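You operate a simulated robot arm through the tools that you are given. There is no shell and no other tool. Be economical: measure what you need, move in short steps, check, and stop when the job is done.

The job below is to be done with a simulated two-armed robot. You get a single attempt, and the scene is never put back.

TASK
Hold the brass neck insert and scrub its carbon off, then oil that patch.
Fine: wiping pad, then the oiling pad with the slide oil; put both back; leave the other insert. A coat counts when it lies all over at full strength: go over it till it gets no stronger. What is to be rubbed or washed off counts as gone when no trace of it is left.

It is judged by the outcome, as a careful person would: the job done as asked, and still so three seconds after it is handed in. It fails if anything else is knocked over, pushed out of place, dropped, spilled or broken.

THE ROBOT
Two 7-joint arms with two-finger parallel grippers on one trunk, on a base that drives. Base frame: it is fixed to the floor where the robot stands at the start and does not move with it; the origin is under the middle of the robot, x ahead of it, y to its left, z up; the surface under the hand at the start is at about z = 840. Units: mm, rad, N and s.
The left shoulder is at the start at [70, 134, 1201], the right one opposite. With the tool pointing down near the work surface each hand reaches from about 100 to 640 mm from the robot's upright axis, wherever it stands, measured 20 degrees to its own side. Payload 1.57 kg a hand.
The TCP of each hand is the grasp point between the finger pads, 30 mm short of the fingertips. In the tool frame z runs along the fingers and y along their closing line. Largest opening 80 mm; finger width 17, thickness 12; the body of the gripper, 40 by 82 mm, starts 80 mm behind the TCP.
Orientation is that of the tool frame in the base frame, as a unit quaternion [w, x, y, z]. With the fingers straight down and closing along the base's y, the tool's x points along the base's -x, its y along +y and its z along -z.

THE INTERFACE
- The arms move only by the tool servo_tool. It takes "left_motion", "right_motion" or both (then of equal length, played together; a hand with none holds still); each is one flat list of numbers, 7 for each row, row after row: the gripper command, from -1 (shut) to 1 (fully open), values between in proportion, then the shift along the tool's x, y, z in mm, then the turn, a rotation vector about the tool's x, y, z in rad. In form: [hand, dx, dy, dz, ax, ay, az, hand, dx, dy, dz, ax, ay, az, ...]. A call has 1 to 8 rows; each row shifts and turns the commanded pose from where the row before left it, along the tool's axes as they then stand. Each row takes 0.2 s and may step no farther than 50 mm and 0.15 rad from the row before; otherwise, or with a gripper value out of range, the whole call is refused. Where a pose cannot be reached the arm comes as near as it can. A force on the tool above 40 N (or 10 N above the force at the start of the call, whichever is more), or a blocked arm, ends the call early, and 0.2 s more pass. The fingers move at their own pace (about 153 mm/s each) and stop on an object; they squeeze with about 37 N. The grip force told is the motor's: it shows also when the fingers shut on nothing. Time passes only in rows, and 0.2 s behind the last, so rows that do not move let the fingers close. The reply holds the time, the measured pose of the TCP, the force on the tool along the base axes, the opening and the grip force, in the units named above and with some noise, with the torque about the TCP (base axes, N m) and any sound that the robot's microphone picked up, and new pictures: "pictures" is both (left out), scene, wrist or none (wrist: the cameras of the hands that moved).
- Cameras (640 x 400 px; columns grow to the right, rows downward): "scene" is now at [122.7, 1.1, 1410.8]; the picture's right is [-0.10, -0.99, 0.00], its down [-0.79, 0.08, -0.61] and it looks along [0.61, -0.06, -0.79] (base axes); focal length 227 px, centre (320, 200). "left" rides on the left gripper at [72, 7, -122] in its tool frame; the picture's right is [-0.09, 1.00, 0.00], its down [-0.84, -0.08, -0.54] and it looks along [-0.54, -0.05, 0.84] (tool axes); focal length 238 px, centre (320, 200). "right" rides on the right gripper at [72, -7, -122] in its tool frame; the picture's right is [0.09, 1.00, 0.00], its down [-0.84, 0.08, -0.54] and it looks along [-0.54, 0.05, 0.84] (tool axes); focal length 238 px, centre (320, 200). There is no depth. A picture from a camera that has moved, and an enlarged one, comes with that camera's place and axes in the base frame and with its lens. The place of the scene camera against the robot may be out by one fixed shift of up to 12 mm in any direction.
- lift_body(by): slides the trunk up (or, below 0, down) by that many mm; the arms and the scene camera ride with it, the base frame stays. It gives what a move gives, with no picture.
- base_move(legs): drives the robot by 1 to 6 legs, each [ahead, left, turn to the left] in mm, mm and rad, along the robot's own axes; the way and the turn of a leg run together, so that a leg with both is an arc; at most 1500 mm and 3.142 rad a leg. The arms and the cameras ride along, it lands a little off, and it stops where it bumps. It gives what a move gives, and a new picture of the scene camera.
- aim_head(pan, tilt): turns the head with the scene camera to pan (to the left, within 1.501 rad either way) and tilt (down, from -0.506 to 1.204), counted from straight ahead of the robot. It gives what a move gives, and a new picture of the scene camera.
- inspect(camera, box): a new picture of the part [left, top, right, bottom] of that camera's present view, enlarged. It takes no simulated time.
- close_job(): hands the job in; it is judged then, once.

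Go step by step. Nothing tells you exact positions but the pictures and the camera data: compare them with the known pose of the tool, close in by small moves and look again before you grip or let go. The budget is 120 turns and 260 pictures, counting those below and the enlarged ones. Unless the task says otherwise, let go and move clear before handing in.

The tools are called by a JSON object that holds its "api" and its "payload". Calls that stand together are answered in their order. servo_tool: Moves the arms, as the interface text tells. Its arguments: {"type":"object","properties":{"left_motion":{"type":"array","items":{"type":"number"}},"right_motion":{"type":"array","items":{"type":"number"}},"pictures":{"type":"string","enum":["both","scene","wrist","none"]}},"required":[]} The other tools are called the same way: lift_body (by) slides the trunk up or down; base_move (legs) drives the base; aim_head (pan, tilt) turns the head that bears the scene camera; inspect (camera, box) takes an enlarged picture of a part of a camera's view; close_job () hands the job in.

At the start:

```text
t: 0.0
left_eef_pos: [505.4, 188.7, 1119.5]
left_orientation: [0.0, 0.0, 1.0, 0.0]
left_ft_force: [-0.8, 0.2, 0.4]
left_wrist_torque: [0.03, 0.06, 0.0]
left_grip_width: 80.0
left_grasp_force: 0.1
right_eef_pos: [437.1, -236.2, 1189.2]
right_orientation: [0.0, 0.0, 1.0, 0.0]
right_ft_force: [0.7, 0.1, -0.6]
right_wrist_torque: [0.02, -0.04, -0.02]
right_grip_width: 79.7
right_grasp_force: 0.0
trunk travel left (down, up): [-775.0, 165.0]
robot x, y, heading: [-0.2, 3.1, -0.0]
head pan, tilt: [-0.099, 0.911]
```

scene: 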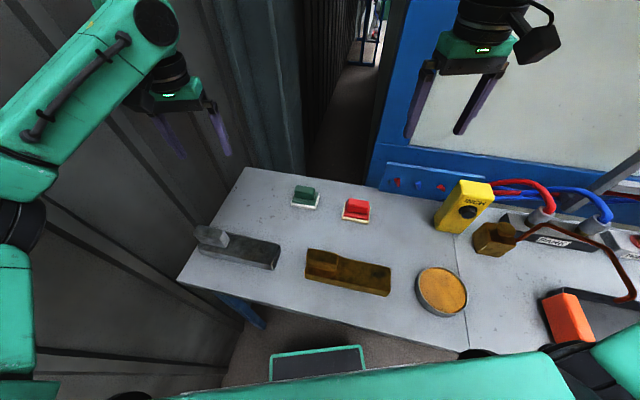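
right: 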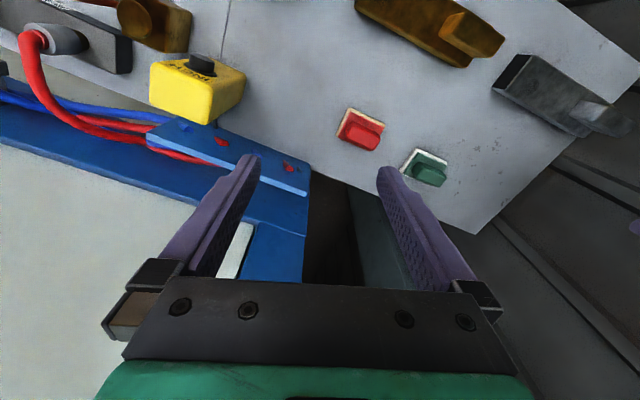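
left: 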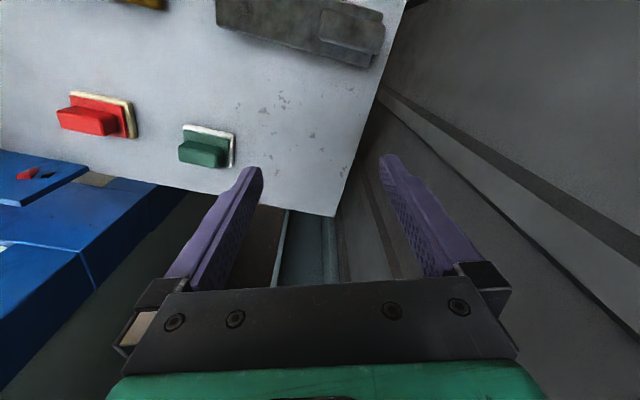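

I see a bench with two inserts (a grey one and a brass one), two pads (green and red), and a round tin with an amber content. I'll enlarge the views before moving.

{"api": "inspect", "payload": {"camera": "scene", "box": [180, 160, 340, 300]}}

{"api": "inspect", "payload": {"camera": "scene", "box": [290, 170, 480, 330]}}

{"api": "inspect", "payload": {"camera": "scene", "box": [420, 160, 640, 350]}}

```text
2.86 times, centred on (260, 230) of scene
camera zoom: at [122.7, 1.1, 1410.8], right [-0.1, -0.99, 0.0], down [-0.79, 0.08, -0.61], along [0.61, -0.06, -0.79], focal length 649 px, centre (491, 114)
```

zoom: 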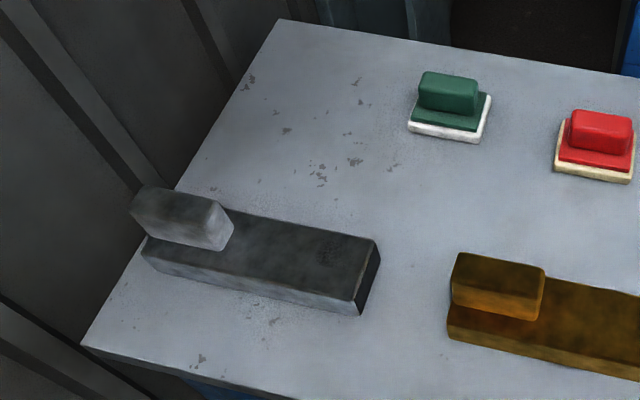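

```text
2.50 times, centred on (385, 250) of scene
camera zoom: at [122.7, 1.1, 1410.8], right [-0.1, -0.99, 0.0], down [-0.79, 0.08, -0.61], along [0.61, -0.06, -0.79], focal length 568 px, centre (158, 75)
```

zoom: 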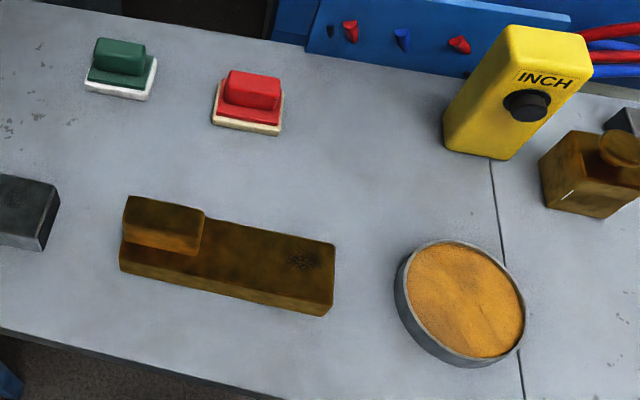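

```text
2.11 times, centred on (530, 255) of scene
camera zoom: at [122.7, 1.1, 1410.8], right [-0.1, -0.99, 0.0], down [-0.79, 0.08, -0.61], along [0.61, -0.06, -0.79], focal length 478 px, centre (-122, 84)
```

zoom: 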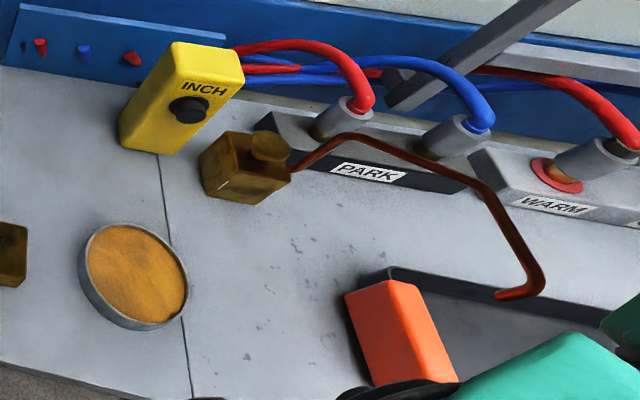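

The brass insert has a dark patch at its right end, and the tin may be the slide oil. I'll look further right for other vessels and labels.

{"api": "aim_head", "payload": {"pan": -0.7, "tilt": 0.9}}

{"api": "aim_head", "payload": {"pan": 0.1, "tilt": 1.1}}

```text
t: 1.0
left_eef_pos: [505.0, 189.1, 1120.4]
left_orientation: [0.0, 0.001, 1.0, 0.0]
left_ft_force: [0.1, -0.1, 1.0]
left_wrist_torque: [0.0, 0.0, 0.0]
left_grip_width: 80.0
left_grasp_force: 0.2
right_eef_pos: [437.0, -237.2, 1189.4]
right_orientation: [0.0, 0.0, 1.0, 0.0]
right_ft_force: [-0.1, 0.0, -0.3]
right_wrist_torque: [-0.01, 0.01, 0.01]
right_grip_width: 80.1
right_grasp_force: 0.0
trunk travel left (down, up): [-775.0, 165.0]
robot x, y, heading: [1.0, -2.0, 0.001]
head pan, tilt: [-0.7, 0.901]
camera scene: at [105.9, -39.9, 1411.6], right [-0.64, -0.77, 0.0], down [-0.6, 0.5, -0.62], along [0.48, -0.4, -0.78], focal length 227 px, centre (320, 200)
```

scene: 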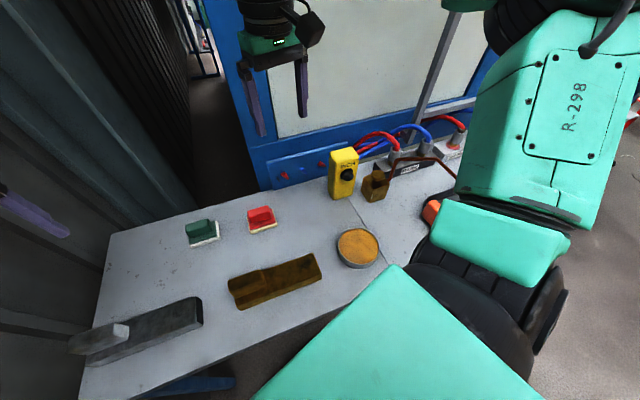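

```text
t: 2.1
left_eef_pos: [505.2, 189.7, 1119.0]
left_orientation: [0.0, 0.0, 1.0, 0.0]
left_ft_force: [0.5, 0.0, 0.0]
left_wrist_torque: [0.0, 0.0, 0.02]
left_grip_width: 80.0
left_grasp_force: 0.0
right_eef_pos: [437.7, -236.4, 1188.5]
right_orientation: [0.0, 0.0, 1.0, 0.0]
right_ft_force: [0.5, -0.8, 1.3]
right_wrist_torque: [0.0, -0.01, 0.03]
right_grip_width: 79.9
right_grasp_force: 0.0
trunk travel left (down, up): [-775.0, 165.0]
robot x, y, heading: [0.1, -2.9, 0.0]
head pan, tilt: [0.099, 1.1]
camera scene: at [111.0, 14.8, 1397.8], right [0.1, -1.0, 0.0], down [-0.89, -0.09, -0.45], along [0.45, 0.04, -0.89], focal length 227 px, centre (320, 200)
```

scene: 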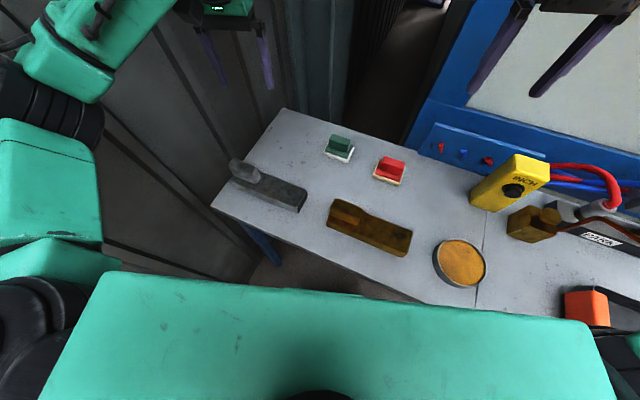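

The bench holds a green/white pad near (545, 7), a red/cream pad near (482, −142), the tin near (249, −295) and the brass insert from about (320, 20) to (258, −170). I'll bring the right wrist camera closer to tell them apart.

{"api": "servo_tool", "payload": {"right_motion": [1, 11.4, 18.8, 37.8, 0, 0, 0, 1, 11.4, 18.8, 37.8, 0, 0, 0, 1, 11.4, 18.8, 37.8, 0, 0, 0, 1, 11.4, 18.8, 37.8, 0, 0, 0, 1, 11.4, 18.8, 37.8, 0, 0, 0], "pictures": "both"}}

```text
t: 3.3
left_eef_pos: [505.5, 188.4, 1118.3]
left_orientation: [-0.001, 0.0, 1.0, 0.0]
left_ft_force: [0.7, 0.1, 0.2]
left_wrist_torque: [0.04, 0.02, -0.01]
left_grip_width: 80.0
left_grasp_force: 0.2
right_eef_pos: [380.0, -141.7, 1000.7]
right_orientation: [0.0, 0.0, 1.0, 0.0]
right_ft_force: [0.5, -0.3, 0.2]
right_wrist_torque: [0.01, 0.01, -0.03]
right_grip_width: 79.9
right_grasp_force: 0.1
trunk travel left (down, up): [-775.0, 165.0]
robot x, y, heading: [2.2, -1.6, 0.0]
head pan, tilt: [0.099, 1.1]
camera scene: at [111.7, 15.6, 1397.7], right [0.1, -1.0, 0.0], down [-0.89, -0.09, -0.45], along [0.45, 0.04, -0.89], focal length 227 px, centre (320, 200)
camera right: at [309.2, -148.4, 1122.9], right [-0.09, 1.0, 0.0], down [0.84, 0.08, 0.54], along [0.54, 0.05, -0.84], focal length 238 px, centre (320, 200)
```

scene: 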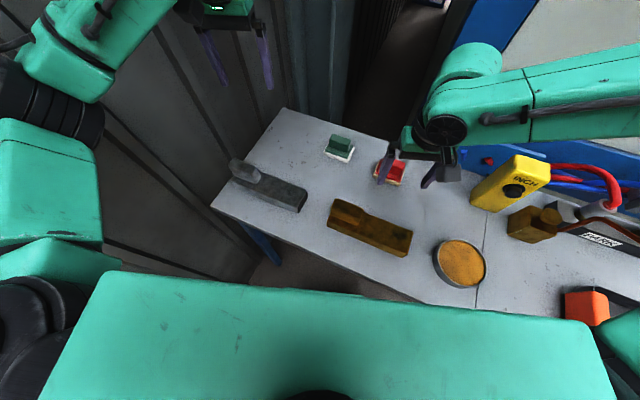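
right: 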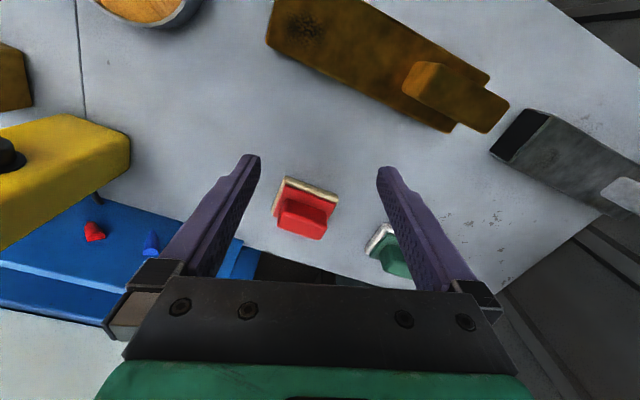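

The insert has a narrow handle block at its left end and the carbon patch at the right end. I'll enlarge the patch and the pads.

{"api": "inspect", "payload": {"camera": "right", "box": [250, 0, 530, 150]}}

{"api": "inspect", "payload": {"camera": "right", "box": [260, 165, 440, 285]}}

{"api": "inspect", "payload": {"camera": "right", "box": [0, 0, 260, 150]}}

```text
2.29 times, centred on (390, 75) of right
camera zoom: at [309.2, -148.4, 1122.9], right [-0.09, 1.0, 0.0], down [0.84, 0.08, 0.54], along [0.54, 0.05, -0.84], focal length 545 px, centre (160, 486)
```

zoom: 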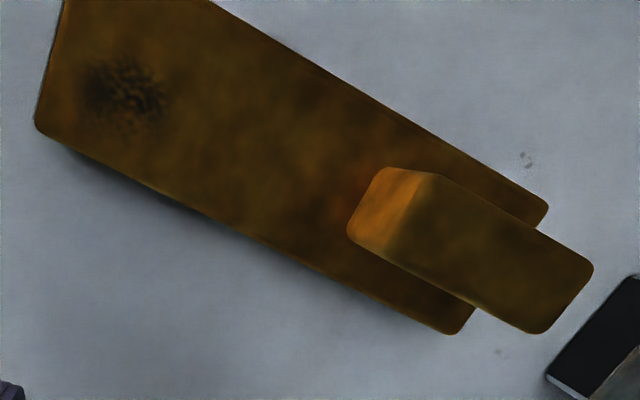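

```text
3.33 times, centred on (350, 225) of right
camera zoom: at [309.2, -148.4, 1122.9], right [-0.09, 1.0, 0.0], down [0.84, 0.08, 0.54], along [0.54, 0.05, -0.84], focal length 794 px, centre (220, 117)
```

zoom: 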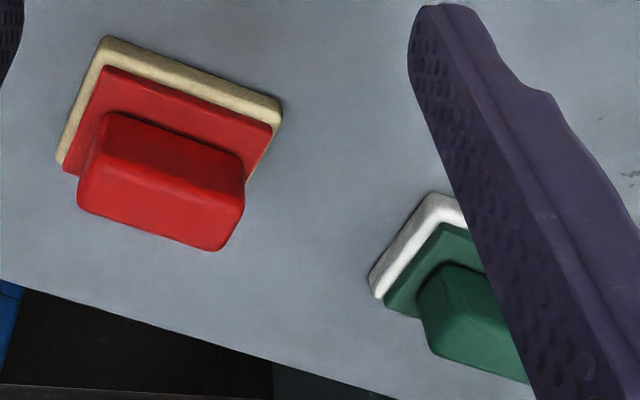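

```text
2.46 times, centred on (130, 75) of right
camera zoom: at [309.2, -148.4, 1122.9], right [-0.09, 1.0, 0.0], down [0.84, 0.08, 0.54], along [0.54, 0.05, -0.84], focal length 587 px, centre (788, 508)
```

zoom: 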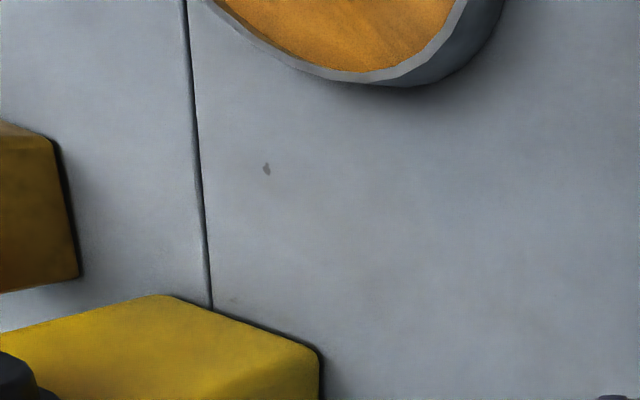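

I want a closer look at the tin and the brown can to be sure which is the slide oil.

{"api": "servo_tool", "payload": {"right_motion": [1, 25, -40, 0, 0, 0, 0, 1, 25, -40, 0, 0, 0, 0, 1, 25, -40, 0, 0, 0, 0, 1, 25, -40, 0, 0, 0, 0], "pictures": "wrist"}}

{"api": "inspect", "payload": {"camera": "scene", "box": [420, 150, 640, 300]}}

```text
t: 4.3
left_eef_pos: [504.2, 185.1, 1120.7]
left_orientation: [0.0, 0.0, 1.0, 0.001]
left_ft_force: [0.2, 0.0, 0.0]
left_wrist_torque: [0.03, -0.03, 0.0]
left_grip_width: 79.7
left_grasp_force: 0.0
right_eef_pos: [312.7, -302.3, 1007.3]
right_orientation: [0.0, 0.0, 1.0, 0.003]
right_ft_force: [-0.5, -0.8, 0.4]
right_wrist_torque: [0.03, 0.0, 0.01]
right_grip_width: 80.0
right_grasp_force: 0.0
right hand out of reach, approached as far as the arm can: row 2, 3, 4
trunk travel left (down, up): [-775.0, 165.0]
robot x, y, heading: [3.8, 4.1, -0.001]
head pan, tilt: [0.099, 1.1]
camera right: at [240.7, -310.5, 1127.8], right [-0.09, 1.0, 0.01], down [0.84, 0.07, 0.54], along [0.54, 0.05, -0.84], focal length 238 px, centre (320, 200)
```

right: 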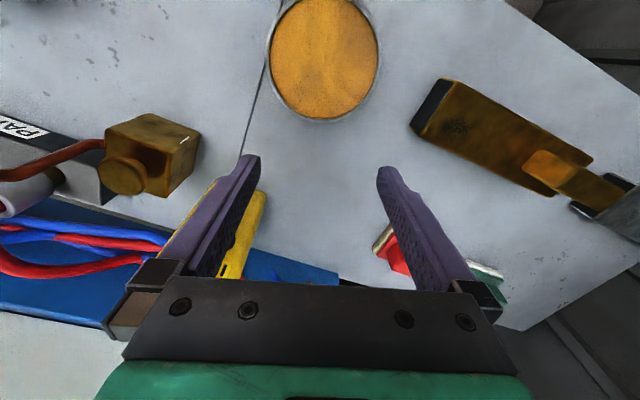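

```text
2.67 times, centred on (530, 225) of scene
camera zoom: at [109.7, 10.3, 1397.9], right [0.1, -1.0, 0.0], down [-0.89, -0.09, -0.46], along [0.45, 0.05, -0.89], focal length 606 px, centre (-240, 133)
```

zoom: 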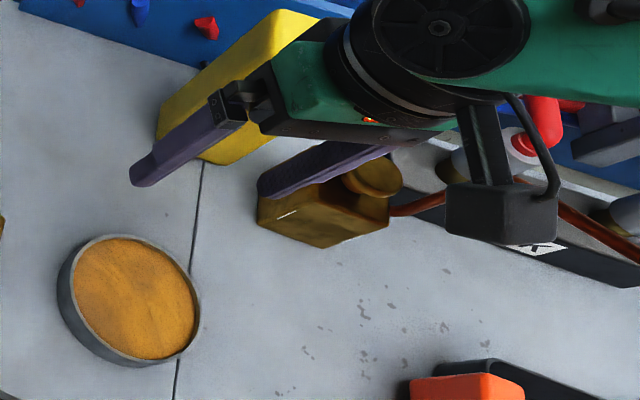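

The tin with its amber charge looks to be the oil; stereo puts the carbon patch near (298, −162, 879) and the insert axis about 18° off base y. Next I'll bring the right hand over the green pad for a close look.

{"api": "servo_tool", "payload": {"right_motion": [1, -17, 43, 0, 0, 0, 0, 1, -17, 43, 0, 0, 0, 0, 1, -17, 43, 0, 0, 0, 0, 1, -17, 43, 0, 0, 0, 0, 1, -17, 43, 0, 0, 0, 0, 1, -17, 43, 0, 0, 0, 0, 1, -17, 43, 0, 0, 0, 0, 1, 0, 0, 0, 0, 0, 0.15], "pictures": "wrist"}}

```text
t: 6.1
left_eef_pos: [505.2, 188.4, 1120.0]
left_orientation: [0.0, -0.001, 1.0, 0.0]
left_ft_force: [-0.1, 0.3, -0.1]
left_wrist_torque: [0.03, 0.03, -0.01]
left_grip_width: 79.9
left_grasp_force: 0.0
right_eef_pos: [409.7, -52.0, 1013.5]
right_orientation: [0.001, 0.076, 0.997, 0.0]
right_ft_force: [0.0, -0.7, -0.2]
right_wrist_torque: [0.01, -0.03, -0.01]
right_grip_width: 79.9
right_grasp_force: 0.0
right hand out of reach, approached as far as the arm can: row 6, 7
trunk travel left (down, up): [-775.0, 165.0]
robot x, y, heading: [-1.5, 2.7, 0.001]
head pan, tilt: [0.099, 1.1]
camera right: at [337.7, -48.6, 1135.7], right [0.06, 1.0, 0.0], down [0.84, -0.05, 0.54], along [0.54, -0.03, -0.84], focal length 238 px, centre (320, 200)
```

right: 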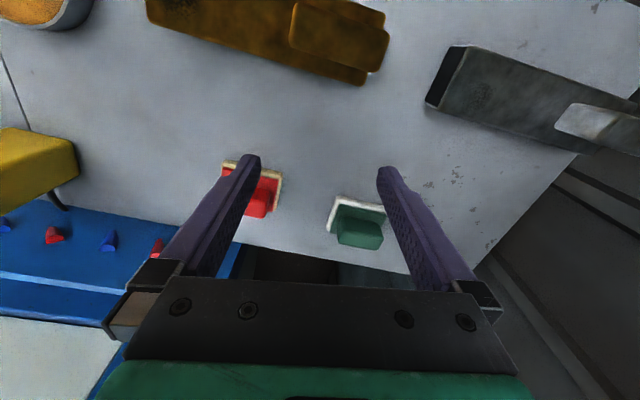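

The green pad is near (551, −5). I'll finish the yaw to match the pads and go lower and forward, where reach should be better.

{"api": "servo_tool", "payload": {"right_motion": [1, 0, 0, 0, 0, 0, 0.1, 1, 0, 0, 25, 0, 0, 0.057, 1, -24, 24, 13, 0, 0, 0, 1, -24, 24, 13, 0, 0, 0, 1, -24, 24, 13, 0, 0, 0], "pictures": "wrist"}}

```text
t: 7.3
left_eef_pos: [505.0, 188.8, 1119.6]
left_orientation: [-0.001, 0.0, 1.0, 0.0]
left_ft_force: [0.1, 0.3, 0.0]
left_wrist_torque: [0.0, -0.01, -0.02]
left_grip_width: 80.0
left_grasp_force: 0.1
right_eef_pos: [447.7, -86.3, 979.9]
right_orientation: [0.0, 0.154, 0.988, 0.001]
right_ft_force: [-0.7, 0.4, 1.0]
right_wrist_torque: [0.02, -0.01, -0.02]
right_grip_width: 79.8
right_grasp_force: 0.1
right hand out of reach, approached as far as the arm can: row 2, 3, 4, 5
trunk travel left (down, up): [-775.0, 165.0]
robot x, y, heading: [1.8, -1.5, 0.001]
head pan, tilt: [0.099, 1.1]
camera right: at [376.6, -70.4, 1101.5], right [0.21, 0.98, 0.0], down [0.82, -0.18, 0.54], along [0.53, -0.11, -0.84], focal length 238 px, centre (320, 200)
```

right: 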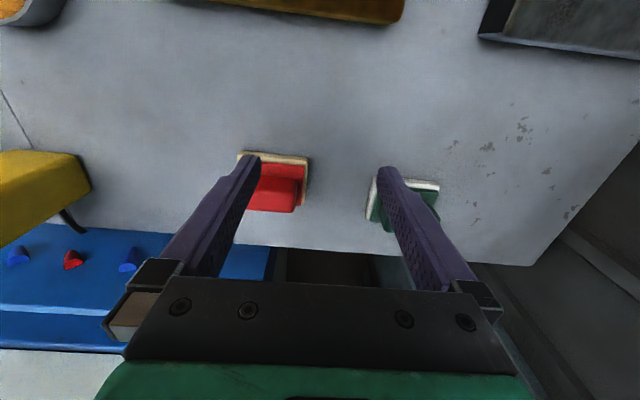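

Crossing to the left is limited with this yaw. I'll test the other yaw (turned counter-clockwise to grip the pads across their narrow side), which would also suit the scrubbing.

{"api": "servo_tool", "payload": {"right_motion": [1, 20, -40, -10, 0, 0, 0, 1, 20, -40, -10, 0, 0, 0, 1, 0, 0, 0, 0, 0, -0.15, 1, 0, 0, 0, 0, 0, -0.15, 1, 0, 0, 0, 0, 0, -0.15, 1, 0, 0, 0, 0, 0, -0.15, 1, 0, 0, 0, 0, 0, -0.15, 1, 0, 0, 0, 0, 0, -0.15], "pictures": "none"}}

{"api": "servo_tool", "payload": {"right_motion": [1, 0, 0, 0, 0, 0, -0.14, 1, 0, 0, 0, 0, 0, -0.14, 1, 0, 0, 0, 0, 0, -0.14, 1, 0, 0, 0, 0, 0, -0.14, 1, 0, 0, 0, 0, 0, -0.11], "pictures": "both"}}

```text
t: 9.1
left_eef_pos: [504.6, 188.7, 1119.9]
left_orientation: [0.0, 0.0, 1.0, 0.0]
left_ft_force: [0.0, -0.6, 0.3]
left_wrist_torque: [0.01, -0.03, -0.01]
left_grip_width: 79.9
left_grasp_force: 0.1
right_eef_pos: [385.3, -150.7, 1000.9]
right_orientation: [0.0, -0.293, 0.956, 0.0]
right_ft_force: [-0.1, -0.4, 0.3]
right_wrist_torque: [-0.02, 0.0, 0.0]
right_grip_width: 80.3
right_grasp_force: 0.1
trunk travel left (down, up): [-775.0, 165.0]
robot x, y, heading: [0.1, 1.4, 0.001]
head pan, tilt: [0.099, 1.1]
```

```text
t: 10.3
left_eef_pos: [505.2, 190.2, 1120.8]
left_orientation: [0.001, -0.001, 1.0, 0.0]
left_ft_force: [-0.1, -0.2, 0.0]
left_wrist_torque: [-0.01, 0.0, 0.0]
left_grip_width: 79.9
left_grasp_force: 0.1
right_eef_pos: [385.0, -149.4, 999.8]
right_orientation: [0.001, -0.591, 0.807, 0.0]
right_ft_force: [0.4, 0.4, 0.2]
right_wrist_torque: [0.0, -0.01, -0.01]
right_grip_width: 80.0
right_grasp_force: 0.0
trunk travel left (down, up): [-775.0, 165.0]
robot x, y, heading: [4.3, -1.3, 0.007]
head pan, tilt: [0.099, 1.1]
camera scene: at [110.9, 14.8, 1397.8], right [0.1, -1.0, 0.0], down [-0.89, -0.09, -0.45], along [0.45, 0.05, -0.89], focal length 227 px, centre (320, 200)
camera right: at [370.2, -220.2, 1121.7], right [-0.98, 0.21, 0.0], down [0.18, 0.82, 0.54], along [0.12, 0.53, -0.84], focal length 238 px, centre (320, 200)
```

scene: 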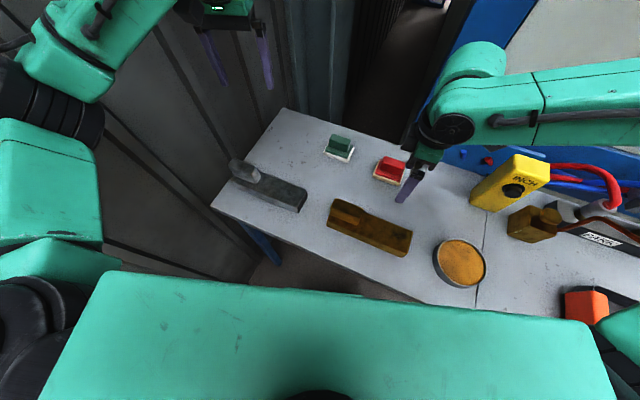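
right: 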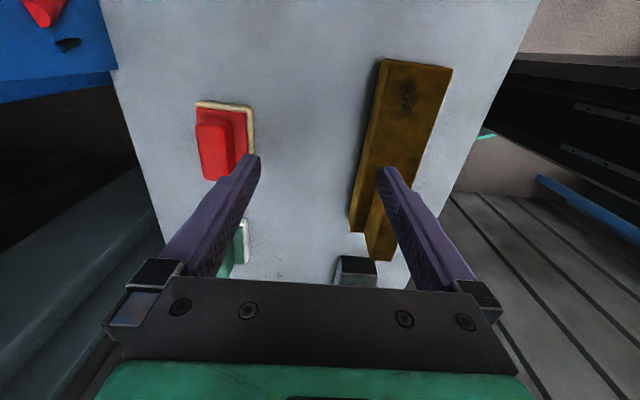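

This yaw matches the pads and insert well. I'll try reaching over the green pad with it.

{"api": "servo_tool", "payload": {"right_motion": [1, -37.7, -22.9, 8, 0, 0, 0, 1, -37.7, -22.9, 8, 0, 0, 0, 1, -37.7, -22.9, 8, 0, 0, 0, 1, -37.7, -22.9, 8, 0, 0, 0, 1, -37.7, -22.9, 8, 0, 0, 0], "pictures": "wrist"}}

```text
t: 11.5
left_eef_pos: [506.1, 187.4, 1118.8]
left_orientation: [-0.001, 0.0, 1.0, 0.0]
left_ft_force: [0.0, 0.7, 0.3]
left_wrist_torque: [0.01, 0.0, 0.0]
left_grip_width: 79.9
left_grasp_force: 0.0
right_eef_pos: [465.7, -96.7, 991.2]
right_orientation: [0.0, -0.589, 0.808, 0.0]
right_ft_force: [0.3, -0.6, -0.4]
right_wrist_torque: [0.0, 0.02, 0.01]
right_grip_width: 80.0
right_grasp_force: 0.1
right hand out of reach, approached as far as the arm can: row 3, 4, 5
trunk travel left (down, up): [-775.0, 165.0]
robot x, y, heading: [5.5, -0.0, -0.0]
head pan, tilt: [0.099, 1.1]
camera right: at [451.1, -167.0, 1112.6], right [-0.98, 0.21, 0.0], down [0.18, 0.82, 0.54], along [0.12, 0.53, -0.84], focal length 238 px, centre (320, 200)
```

right: 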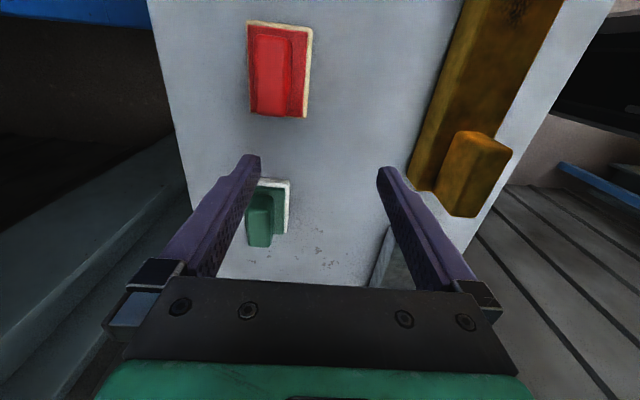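

Reach may be better nearer the surface, so I'll lower to z≈935 here and then try moving towards the green pad.

{"api": "servo_tool", "payload": {"right_motion": [1, 0, 0, 28, 0, 0, 0, 1, 0, 0, 28, 0, 0, 0, 1, -28, -13, 0, 0, 0, 0, 1, -28, -13, 0, 0, 0, 0, 1, -28, -13, 0, 0, 0, 0, 1, -28, -13, 0, 0, 0, 0], "pictures": "wrist"}}

```text
t: 12.9
left_eef_pos: [503.8, 189.1, 1118.7]
left_orientation: [0.0, 0.0, 1.0, 0.0]
left_ft_force: [0.4, -0.4, 1.3]
left_wrist_torque: [0.04, 0.01, 0.01]
left_grip_width: 79.9
left_grasp_force: 0.0
right_eef_pos: [466.8, -101.6, 980.2]
right_orientation: [0.0, -0.59, 0.807, 0.0]
right_ft_force: [-0.2, -0.9, -0.2]
right_wrist_torque: [0.0, 0.02, 0.02]
right_grip_width: 79.8
right_grasp_force: 0.0
right hand out of reach, approached as far as the arm can: row 1, 2, 3, 4, 5, 6
trunk travel left (down, up): [-775.0, 165.0]
robot x, y, heading: [2.7, 2.0, -0.001]
head pan, tilt: [0.099, 1.1]
camera right: at [451.6, -172.1, 1102.6], right [-0.98, 0.22, 0.0], down [0.18, 0.82, 0.54], along [0.12, 0.53, -0.84], focal length 238 px, centre (320, 200)
```

right: 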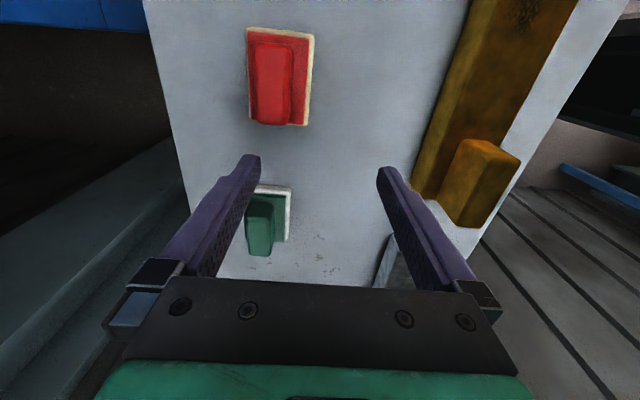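

Even straight down was refused here, so the limit is likely directional for this arm. I'll test reach on its own side before deciding how to place the base.

{"api": "servo_tool", "payload": {"right_motion": [1, 27, 2, 0, 0, 0, 0, 1, 27, 2, 10, 0, 0, 0, 1, 27, 2, 10, 0, 0, 0, 1, 27, 2, 10, 0, 0, 0, 1, 0, 0, 20, 0, 0, 0], "pictures": "none"}}

```text
t: 14.1
left_eef_pos: [505.7, 189.3, 1119.4]
left_orientation: [0.0, 0.0, 1.0, 0.0]
left_ft_force: [0.6, 0.3, 0.2]
left_wrist_torque: [-0.05, 0.0, -0.03]
left_grip_width: 79.9
left_grasp_force: 0.0
right_eef_pos: [426.0, -203.3, 930.7]
right_orientation: [0.001, -0.59, 0.807, 0.0]
right_ft_force: [-0.9, -0.2, 0.7]
right_wrist_torque: [-0.03, 0.03, -0.02]
right_grip_width: 80.0
right_grasp_force: 0.1
trunk travel left (down, up): [-775.0, 165.0]
robot x, y, heading: [-0.6, 2.5, 0.002]
head pan, tilt: [0.099, 1.1]
```

Own-side reach is fine, so the base needs placing for the pads. I'll raise the right hand and look left to check the left arm's clearance to the wall.

{"api": "servo_tool", "payload": {"right_motion": [1, 0, 0, -40, 0, 0, 0, 1, 0, 0, -40, 0, 0, 0, 1, 0, 0, -20, 0, 0, 0], "pictures": "none"}}

{"api": "aim_head", "payload": {"pan": 1.2, "tilt": 0.8}}

```text
t: 14.9
left_eef_pos: [505.8, 188.9, 1119.1]
left_orientation: [0.0, 0.0, 1.0, 0.0]
left_ft_force: [0.4, -0.7, 0.1]
left_wrist_torque: [0.0, 0.02, 0.03]
left_grip_width: 80.1
left_grasp_force: 0.1
right_eef_pos: [424.8, -204.2, 1030.2]
right_orientation: [0.001, -0.591, 0.807, 0.0]
right_ft_force: [0.1, 0.1, -0.2]
right_wrist_torque: [-0.01, -0.03, -0.03]
right_grip_width: 80.2
right_grasp_force: 0.1
trunk travel left (down, up): [-775.0, 165.0]
robot x, y, heading: [-1.7, 2.9, -0.001]
head pan, tilt: [0.099, 1.1]
```

```text
t: 16.3
left_eef_pos: [506.1, 188.4, 1119.8]
left_orientation: [0.0, 0.0, 1.0, 0.0]
left_ft_force: [-0.6, 0.2, -0.1]
left_wrist_torque: [0.01, 0.02, 0.02]
left_grip_width: 80.1
left_grasp_force: 0.1
right_eef_pos: [425.0, -204.9, 1030.9]
right_orientation: [0.0, -0.59, 0.807, 0.0]
right_ft_force: [0.0, 0.2, 0.8]
right_wrist_torque: [0.03, 0.0, 0.04]
right_grip_width: 80.0
right_grasp_force: 0.0
trunk travel left (down, up): [-775.0, 165.0]
robot x, y, heading: [2.4, -0.2, 0.003]
head pan, tilt: [1.201, 0.799]
camera scene: at [77.4, 83.7, 1419.5], right [0.93, -0.36, 0.0], down [-0.26, -0.67, -0.7], along [0.25, 0.65, -0.72], focal length 227 px, centre (320, 200)
```

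scene: 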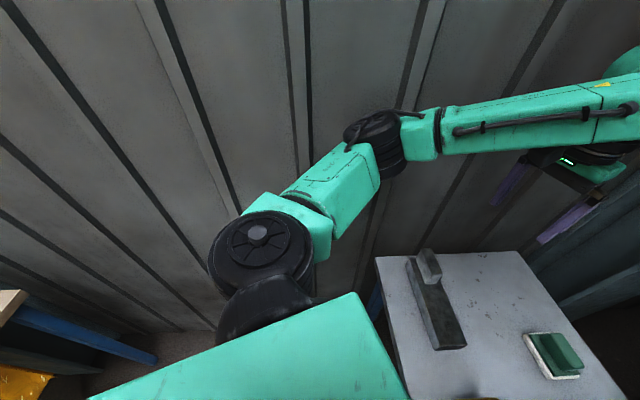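

The wall side is tight, so I'll instead turn the robot right to square with the bench; that puts the insert in front, with the handle on the left hand's side and the patch and tin on the right's.

{"api": "base_move", "payload": {"legs": [[0, 0, -0.307]]}}

{"api": "aim_head", "payload": {"pan": 0.0, "tilt": 1.0}}

```text
t: 17.6
left_eef_pos: [539.1, 29.2, 1119.1]
left_orientation: [0.0, 0.152, 0.988, 0.001]
left_ft_force: [0.2, -0.1, -0.2]
left_wrist_torque: [-0.02, 0.01, 0.01]
left_grip_width: 80.1
left_grasp_force: 0.1
right_eef_pos: [343.7, -321.1, 1031.1]
right_orientation: [0.0, -0.461, 0.887, 0.0]
right_ft_force: [0.2, -0.5, 0.2]
right_wrist_torque: [0.0, 0.01, 0.01]
right_grip_width: 80.0
right_grasp_force: 0.1
trunk travel left (down, up): [-775.0, 165.0]
robot x, y, heading: [1.5, 1.0, -0.303]
head pan, tilt: [1.201, 0.799]
camera scene: at [96.5, 57.3, 1419.5], right [0.78, -0.62, 0.0], down [-0.45, -0.56, -0.7], along [0.43, 0.54, -0.72], focal length 227 px, centre (320, 200)
```

scene: 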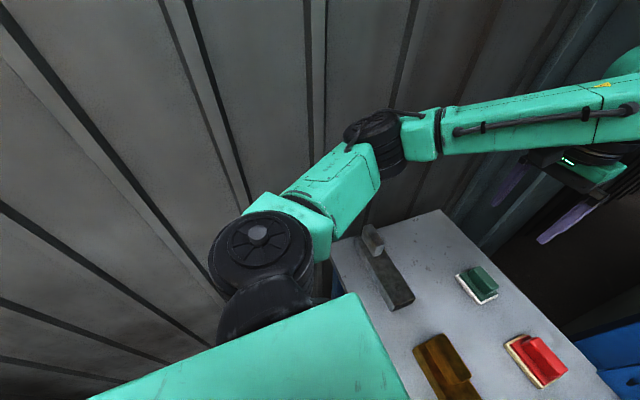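

```text
t: 19.0
left_eef_pos: [539.2, 30.8, 1118.9]
left_orientation: [0.0, 0.151, 0.988, -0.001]
left_ft_force: [0.1, -0.1, 0.2]
left_wrist_torque: [0.03, -0.02, 0.0]
left_grip_width: 79.9
left_grasp_force: 0.1
right_eef_pos: [344.0, -323.3, 1032.4]
right_orientation: [0.0, -0.461, 0.888, 0.0]
right_ft_force: [-0.9, -0.2, -0.3]
right_wrist_torque: [0.03, -0.03, -0.03]
right_grip_width: 79.7
right_grasp_force: 0.1
trunk travel left (down, up): [-775.0, 165.0]
robot x, y, heading: [2.0, 0.4, -0.306]
head pan, tilt: [0.0, 1.0]
camera scene: at [112.3, -27.2, 1404.4], right [-0.3, -0.95, 0.0], down [-0.8, 0.25, -0.54], along [0.52, -0.16, -0.84], focal length 227 px, centre (320, 200)
```

scene: 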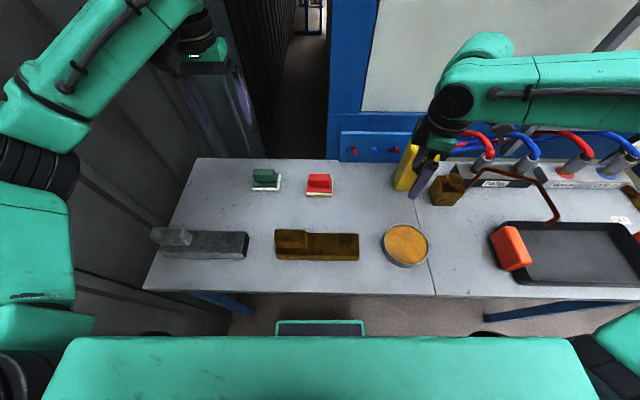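

Now squared to the bench. An orange block by a dark tray and something with a label are visible at right; I'll enlarge that area before deciding which pad is which.

{"api": "inspect", "payload": {"camera": "scene", "box": [400, 130, 640, 300]}}

{"api": "inspect", "payload": {"camera": "scene", "box": [240, 160, 440, 280]}}

```text
2.35 times, centred on (520, 215) of scene
camera zoom: at [112.3, -27.2, 1404.4], right [-0.3, -0.95, 0.0], down [-0.8, 0.25, -0.54], along [0.52, -0.16, -0.84], focal length 534 px, centre (-151, 165)
```

zoom: 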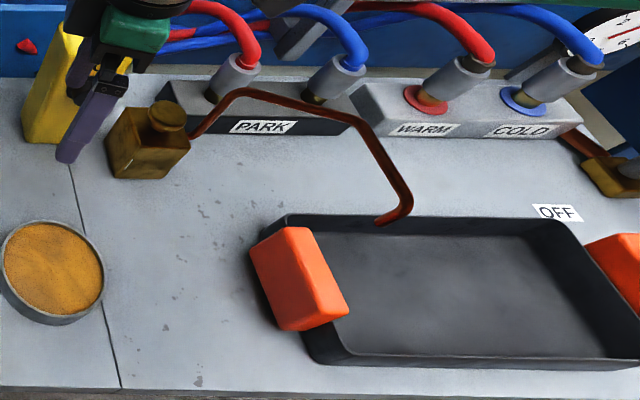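

```text
3.20 times, centred on (340, 220) of scene
camera zoom: at [112.3, -27.2, 1404.4], right [-0.3, -0.95, 0.0], down [-0.8, 0.25, -0.54], along [0.52, -0.16, -0.84], focal length 727 px, centre (256, 136)
```

zoom: 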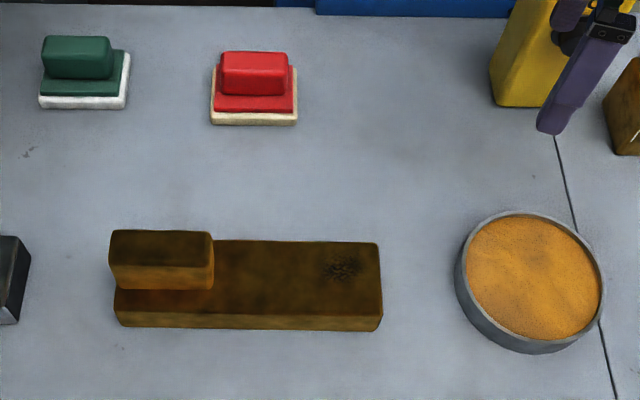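

The tin is the oil; white/green I take as the wiping pad and the oil-tinted cream/red as the oiling pad. The left hand can reach green easily, so it will pass it to a free spot for the right hand; first the left comes down for a look.

{"api": "servo_tool", "payload": {"left_motion": [1, 25, -10, 40, 0, 0, 0, 1, 25, -10, 40, 0, 0, 0, 1, 25, -10, 40, 0, 0, 0], "pictures": "wrist"}}

```text
t: 19.8
left_eef_pos: [456.5, 22.8, 1000.9]
left_orientation: [0.0, 0.15, 0.989, 0.0]
left_ft_force: [0.3, 0.1, 0.1]
left_wrist_torque: [0.01, 0.01, 0.02]
left_grip_width: 80.0
left_grasp_force: 0.1
right_eef_pos: [343.9, -322.1, 1032.0]
right_orientation: [0.0, -0.461, 0.887, 0.0]
right_ft_force: [0.3, 0.1, -0.2]
right_wrist_torque: [0.0, 0.02, 0.05]
right_grip_width: 80.0
right_grasp_force: 0.1
trunk travel left (down, up): [-775.0, 165.0]
robot x, y, heading: [1.9, -0.5, -0.303]
head pan, tilt: [0.0, 1.0]
camera left: at [390.5, 49.8, 1122.6], right [0.38, 0.92, 0.0], down [0.78, -0.32, 0.54], along [0.5, -0.21, -0.84], focal length 238 px, centre (320, 200)
```

left: 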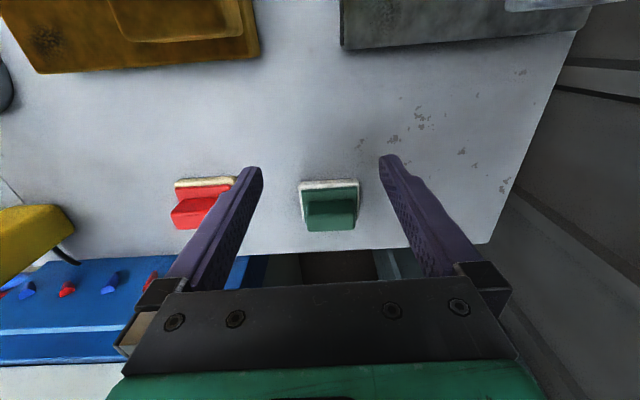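

Green handle centre is near world (541, 1). I'll approach partway and look again.

{"api": "servo_tool", "payload": {"left_motion": [1, -30, 2, 30, 0, 0, 0, 1, -30, 2, 30, 0, 0, 0], "pictures": "wrist"}}

{"api": "inspect", "payload": {"camera": "left", "box": [240, 100, 420, 212]}}

```text
t: 20.4
left_eef_pos: [516.8, 8.6, 938.6]
left_orientation: [-0.001, 0.151, 0.989, 0.0]
left_ft_force: [0.7, -0.8, 0.0]
left_wrist_torque: [0.0, 0.01, 0.0]
left_grip_width: 80.0
left_grasp_force: 0.1
right_eef_pos: [347.0, -323.1, 1029.5]
right_orientation: [0.0, -0.461, 0.887, 0.001]
right_ft_force: [-1.3, 0.8, -1.2]
right_wrist_torque: [0.03, 0.03, 0.02]
right_grip_width: 80.1
right_grasp_force: 0.0
trunk travel left (down, up): [-775.0, 165.0]
robot x, y, heading: [-2.6, 1.9, -0.304]
head pan, tilt: [0.0, 1.0]
camera left: at [452.2, 35.8, 1060.0], right [0.39, 0.92, 0.0], down [0.78, -0.32, 0.54], along [0.5, -0.21, -0.84], focal length 238 px, centre (320, 200)
```

left: 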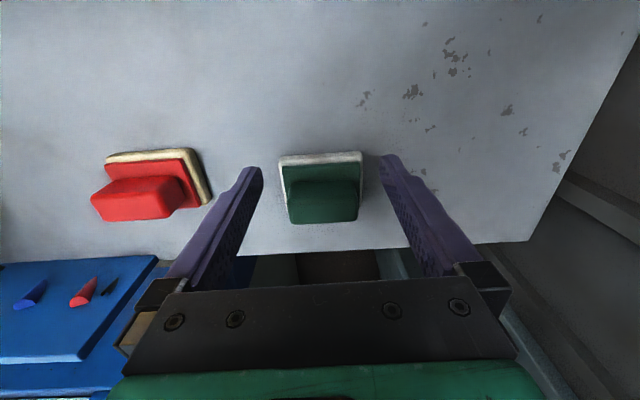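

```text
3.56 times, centred on (330, 156) of left
camera zoom: at [452.2, 35.8, 1060.0], right [0.39, 0.92, 0.0], down [0.78, -0.32, 0.54], along [0.5, -0.21, -0.84], focal length 848 px, centre (284, 356)
```

zoom: 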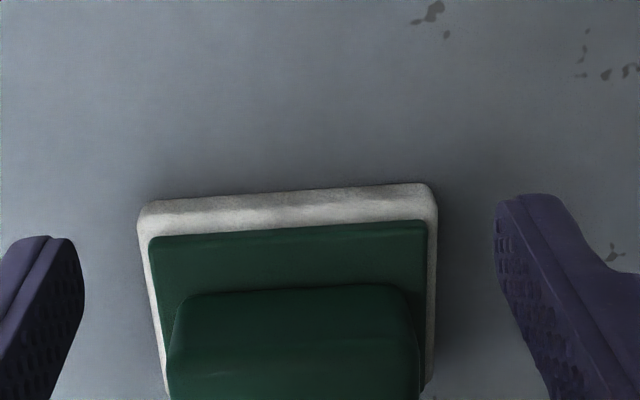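

The handle ends sit centred between the fingers; the handle top seems to be around z≈905. I'll advance so the fingers straddle it and look again.

{"api": "servo_tool", "payload": {"left_motion": [1, -20, 0, 0, 0, 0, 0, 1, -18, 0, 0, 0, 0, 0], "pictures": "both"}}

{"api": "inspect", "payload": {"camera": "left", "box": [220, 80, 440, 218]}}

{"api": "inspect", "payload": {"camera": "scene", "box": [200, 130, 340, 218]}}

```text
t: 21.0
left_eef_pos: [554.0, -4.2, 938.0]
left_orientation: [0.0, 0.151, 0.989, 0.0]
left_ft_force: [0.9, -1.2, -0.4]
left_wrist_torque: [0.03, 0.0, 0.01]
left_grip_width: 79.9
left_grasp_force: 0.2
right_eef_pos: [345.2, -323.2, 1031.0]
right_orientation: [-0.001, -0.461, 0.888, 0.0]
right_ft_force: [-1.1, -1.1, 0.7]
right_wrist_torque: [0.0, 0.0, -0.04]
right_grip_width: 80.1
right_grasp_force: 0.0
trunk travel left (down, up): [-775.0, 165.0]
robot x, y, heading: [3.8, -0.4, -0.305]
head pan, tilt: [0.0, 1.0]
camera scene: at [113.4, -28.2, 1404.2], right [-0.3, -0.95, 0.0], down [-0.8, 0.25, -0.54], along [0.51, -0.16, -0.84], focal length 227 px, centre (320, 200)
camera left: at [487.4, 23.6, 1060.4], right [0.39, 0.92, 0.0], down [0.78, -0.32, 0.54], along [0.5, -0.21, -0.84], focal length 238 px, centre (320, 200)
```

scene: 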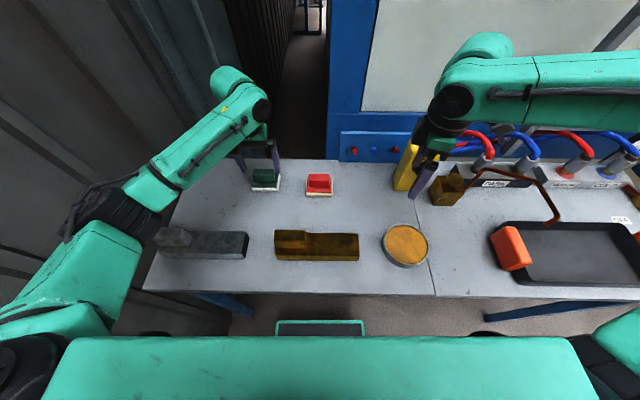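
left: 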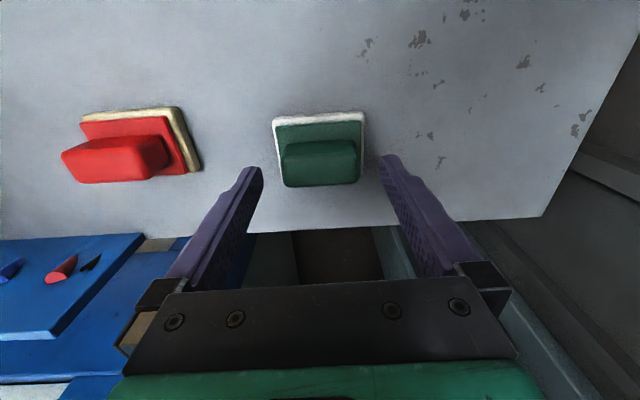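

```text
2.90 times, centred on (330, 149) of left
camera zoom: at [487.4, 23.6, 1060.4], right [0.39, 0.92, 0.0], down [0.78, -0.32, 0.54], along [0.5, -0.21, -0.84], focal length 691 px, centre (291, 348)
```

zoom: 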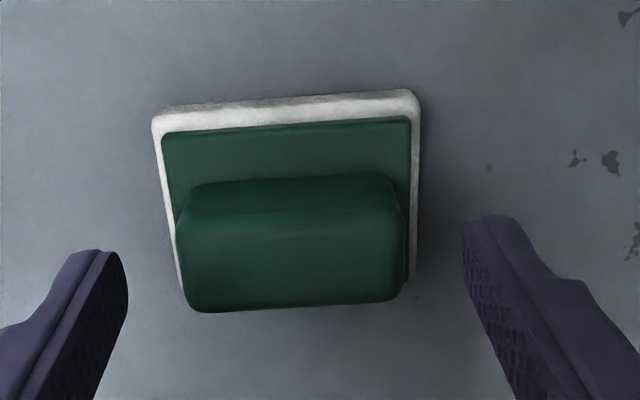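

```text
4.55 times, centred on (270, 174) of scene
camera zoom: at [113.4, -28.2, 1404.2], right [-0.3, -0.95, 0.0], down [-0.8, 0.25, -0.54], along [0.51, -0.16, -0.84], focal length 1032 px, centre (547, 318)
```

zoom: 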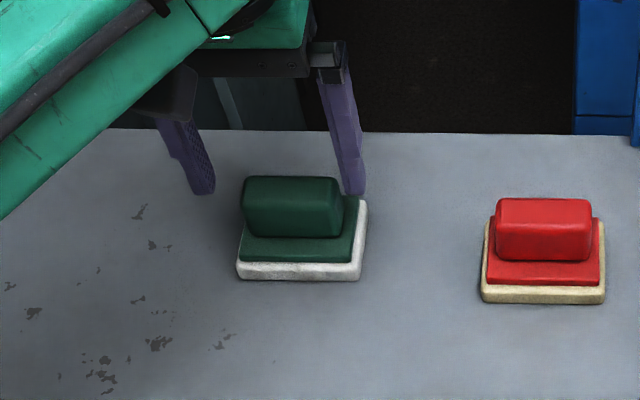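

Fingers straddle the handle laterally; I estimate the handle about 10 mm further ahead with its top near z 880. I'll advance and lower in small steps.

{"api": "servo_tool", "payload": {"left_motion": [1, -10, 0, 10, 0, 0, 0, 1, 0, 0, 12, 0, 0, 0], "pictures": "both"}}

{"api": "inspect", "payload": {"camera": "left", "box": [220, 80, 440, 218]}}

{"api": "inspect", "payload": {"camera": "scene", "box": [200, 130, 340, 218]}}

```text
t: 21.6
left_eef_pos: [562.5, -6.0, 917.6]
left_orientation: [-0.001, 0.151, 0.988, 0.0]
left_ft_force: [0.3, -0.1, 0.0]
left_wrist_torque: [0.01, -0.01, -0.01]
left_grip_width: 79.9
left_grasp_force: 0.1
right_eef_pos: [345.4, -322.3, 1031.5]
right_orientation: [-0.001, -0.461, 0.887, 0.0]
right_ft_force: [-0.9, 0.6, 1.3]
right_wrist_torque: [-0.03, 0.04, -0.01]
right_grip_width: 80.2
right_grasp_force: 0.0
trunk travel left (down, up): [-775.0, 165.0]
robot x, y, heading: [2.1, 0.7, -0.301]
head pan, tilt: [0.0, 1.0]
camera scene: at [112.7, -27.4, 1404.4], right [-0.3, -0.95, 0.0], down [-0.8, 0.25, -0.54], along [0.52, -0.16, -0.84], focal length 227 px, centre (320, 200)
camera left: at [496.5, 20.8, 1039.3], right [0.39, 0.92, 0.0], down [0.78, -0.32, 0.54], along [0.5, -0.21, -0.84], focal length 238 px, centre (320, 200)
```

scene: 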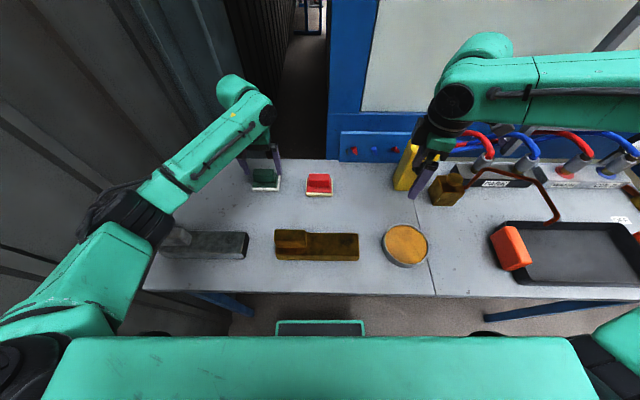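
left: 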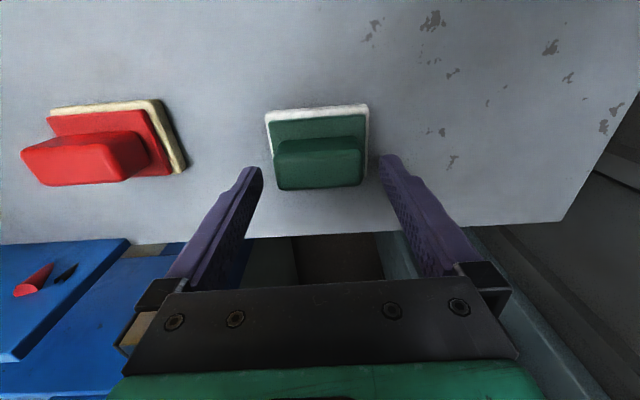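

```text
2.90 times, centred on (330, 149) of left
camera zoom: at [496.5, 20.8, 1039.3], right [0.39, 0.92, 0.0], down [0.78, -0.32, 0.54], along [0.5, -0.21, -0.84], focal length 691 px, centre (291, 348)
```

zoom: 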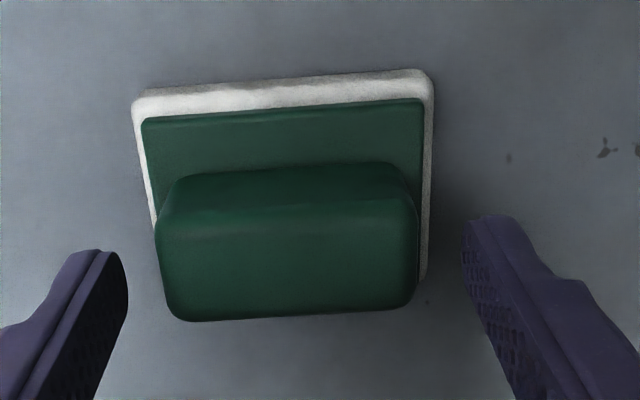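

```text
4.55 times, centred on (270, 174) of scene
camera zoom: at [112.7, -27.4, 1404.4], right [-0.3, -0.95, 0.0], down [-0.8, 0.25, -0.54], along [0.52, -0.16, -0.84], focal length 1032 px, centre (547, 318)
```

zoom: 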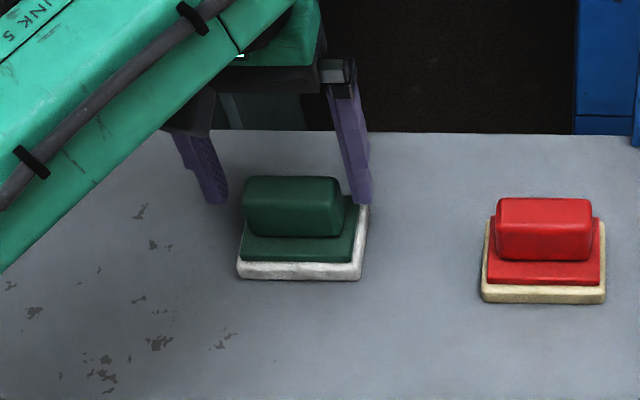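

Laterally centred; height is still uncertain, so I'll lower another 12 mm (fingers are clear to both sides) and compare.

{"api": "servo_tool", "payload": {"left_motion": [1, 0, 0, 12, 0, 0, 0], "pictures": "none"}}

{"api": "inspect", "payload": {"camera": "left", "box": [220, 80, 440, 218]}}

{"api": "inspect", "payload": {"camera": "scene", "box": [220, 140, 320, 202]}}

```text
t: 22.0
left_eef_pos: [562.4, -5.3, 906.3]
left_orientation: [0.0, 0.151, 0.989, 0.0]
left_ft_force: [0.8, 0.0, 0.5]
left_wrist_torque: [0.02, 0.0, -0.03]
left_grip_width: 80.0
left_grasp_force: 0.1
right_eef_pos: [344.4, -323.3, 1031.0]
right_orientation: [0.0, -0.461, 0.887, 0.0]
right_ft_force: [0.4, -0.3, 0.1]
right_wrist_torque: [-0.05, -0.03, 0.0]
right_grip_width: 80.1
right_grasp_force: 0.1
trunk travel left (down, up): [-775.0, 165.0]
robot x, y, heading: [1.0, 3.7, -0.303]
head pan, tilt: [0.0, 1.0]
```

```text
2.90 times, centred on (330, 149) of left
camera zoom: at [496.3, 21.6, 1026.8], right [0.39, 0.92, 0.0], down [0.78, -0.32, 0.54], along [0.5, -0.21, -0.84], focal length 691 px, centre (291, 348)
```

zoom: 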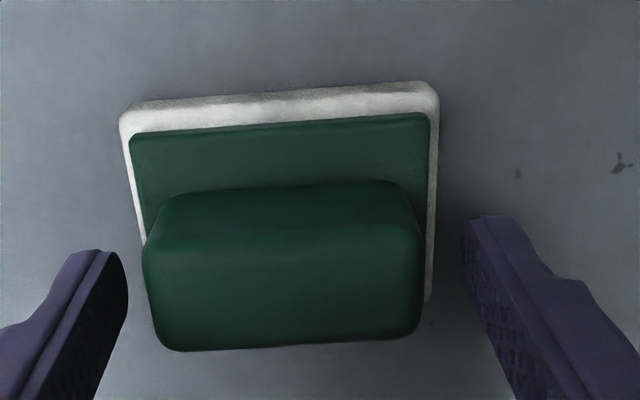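

```text
6.40 times, centred on (270, 171) of scene
camera zoom: at [112.9, -27.5, 1404.3], right [-0.3, -0.95, 0.0], down [-0.8, 0.25, -0.54], along [0.52, -0.16, -0.84], focal length 1454 px, centre (640, 386)
```

zoom: 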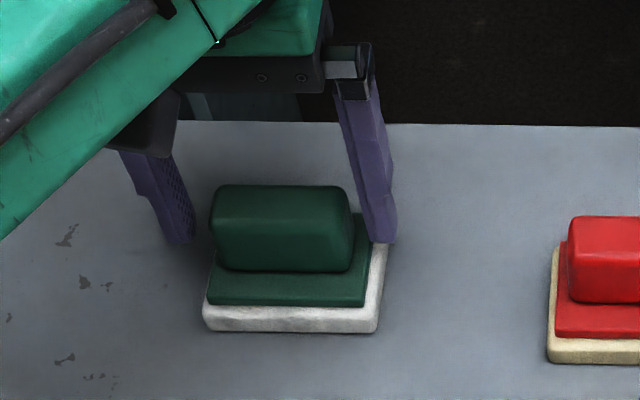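

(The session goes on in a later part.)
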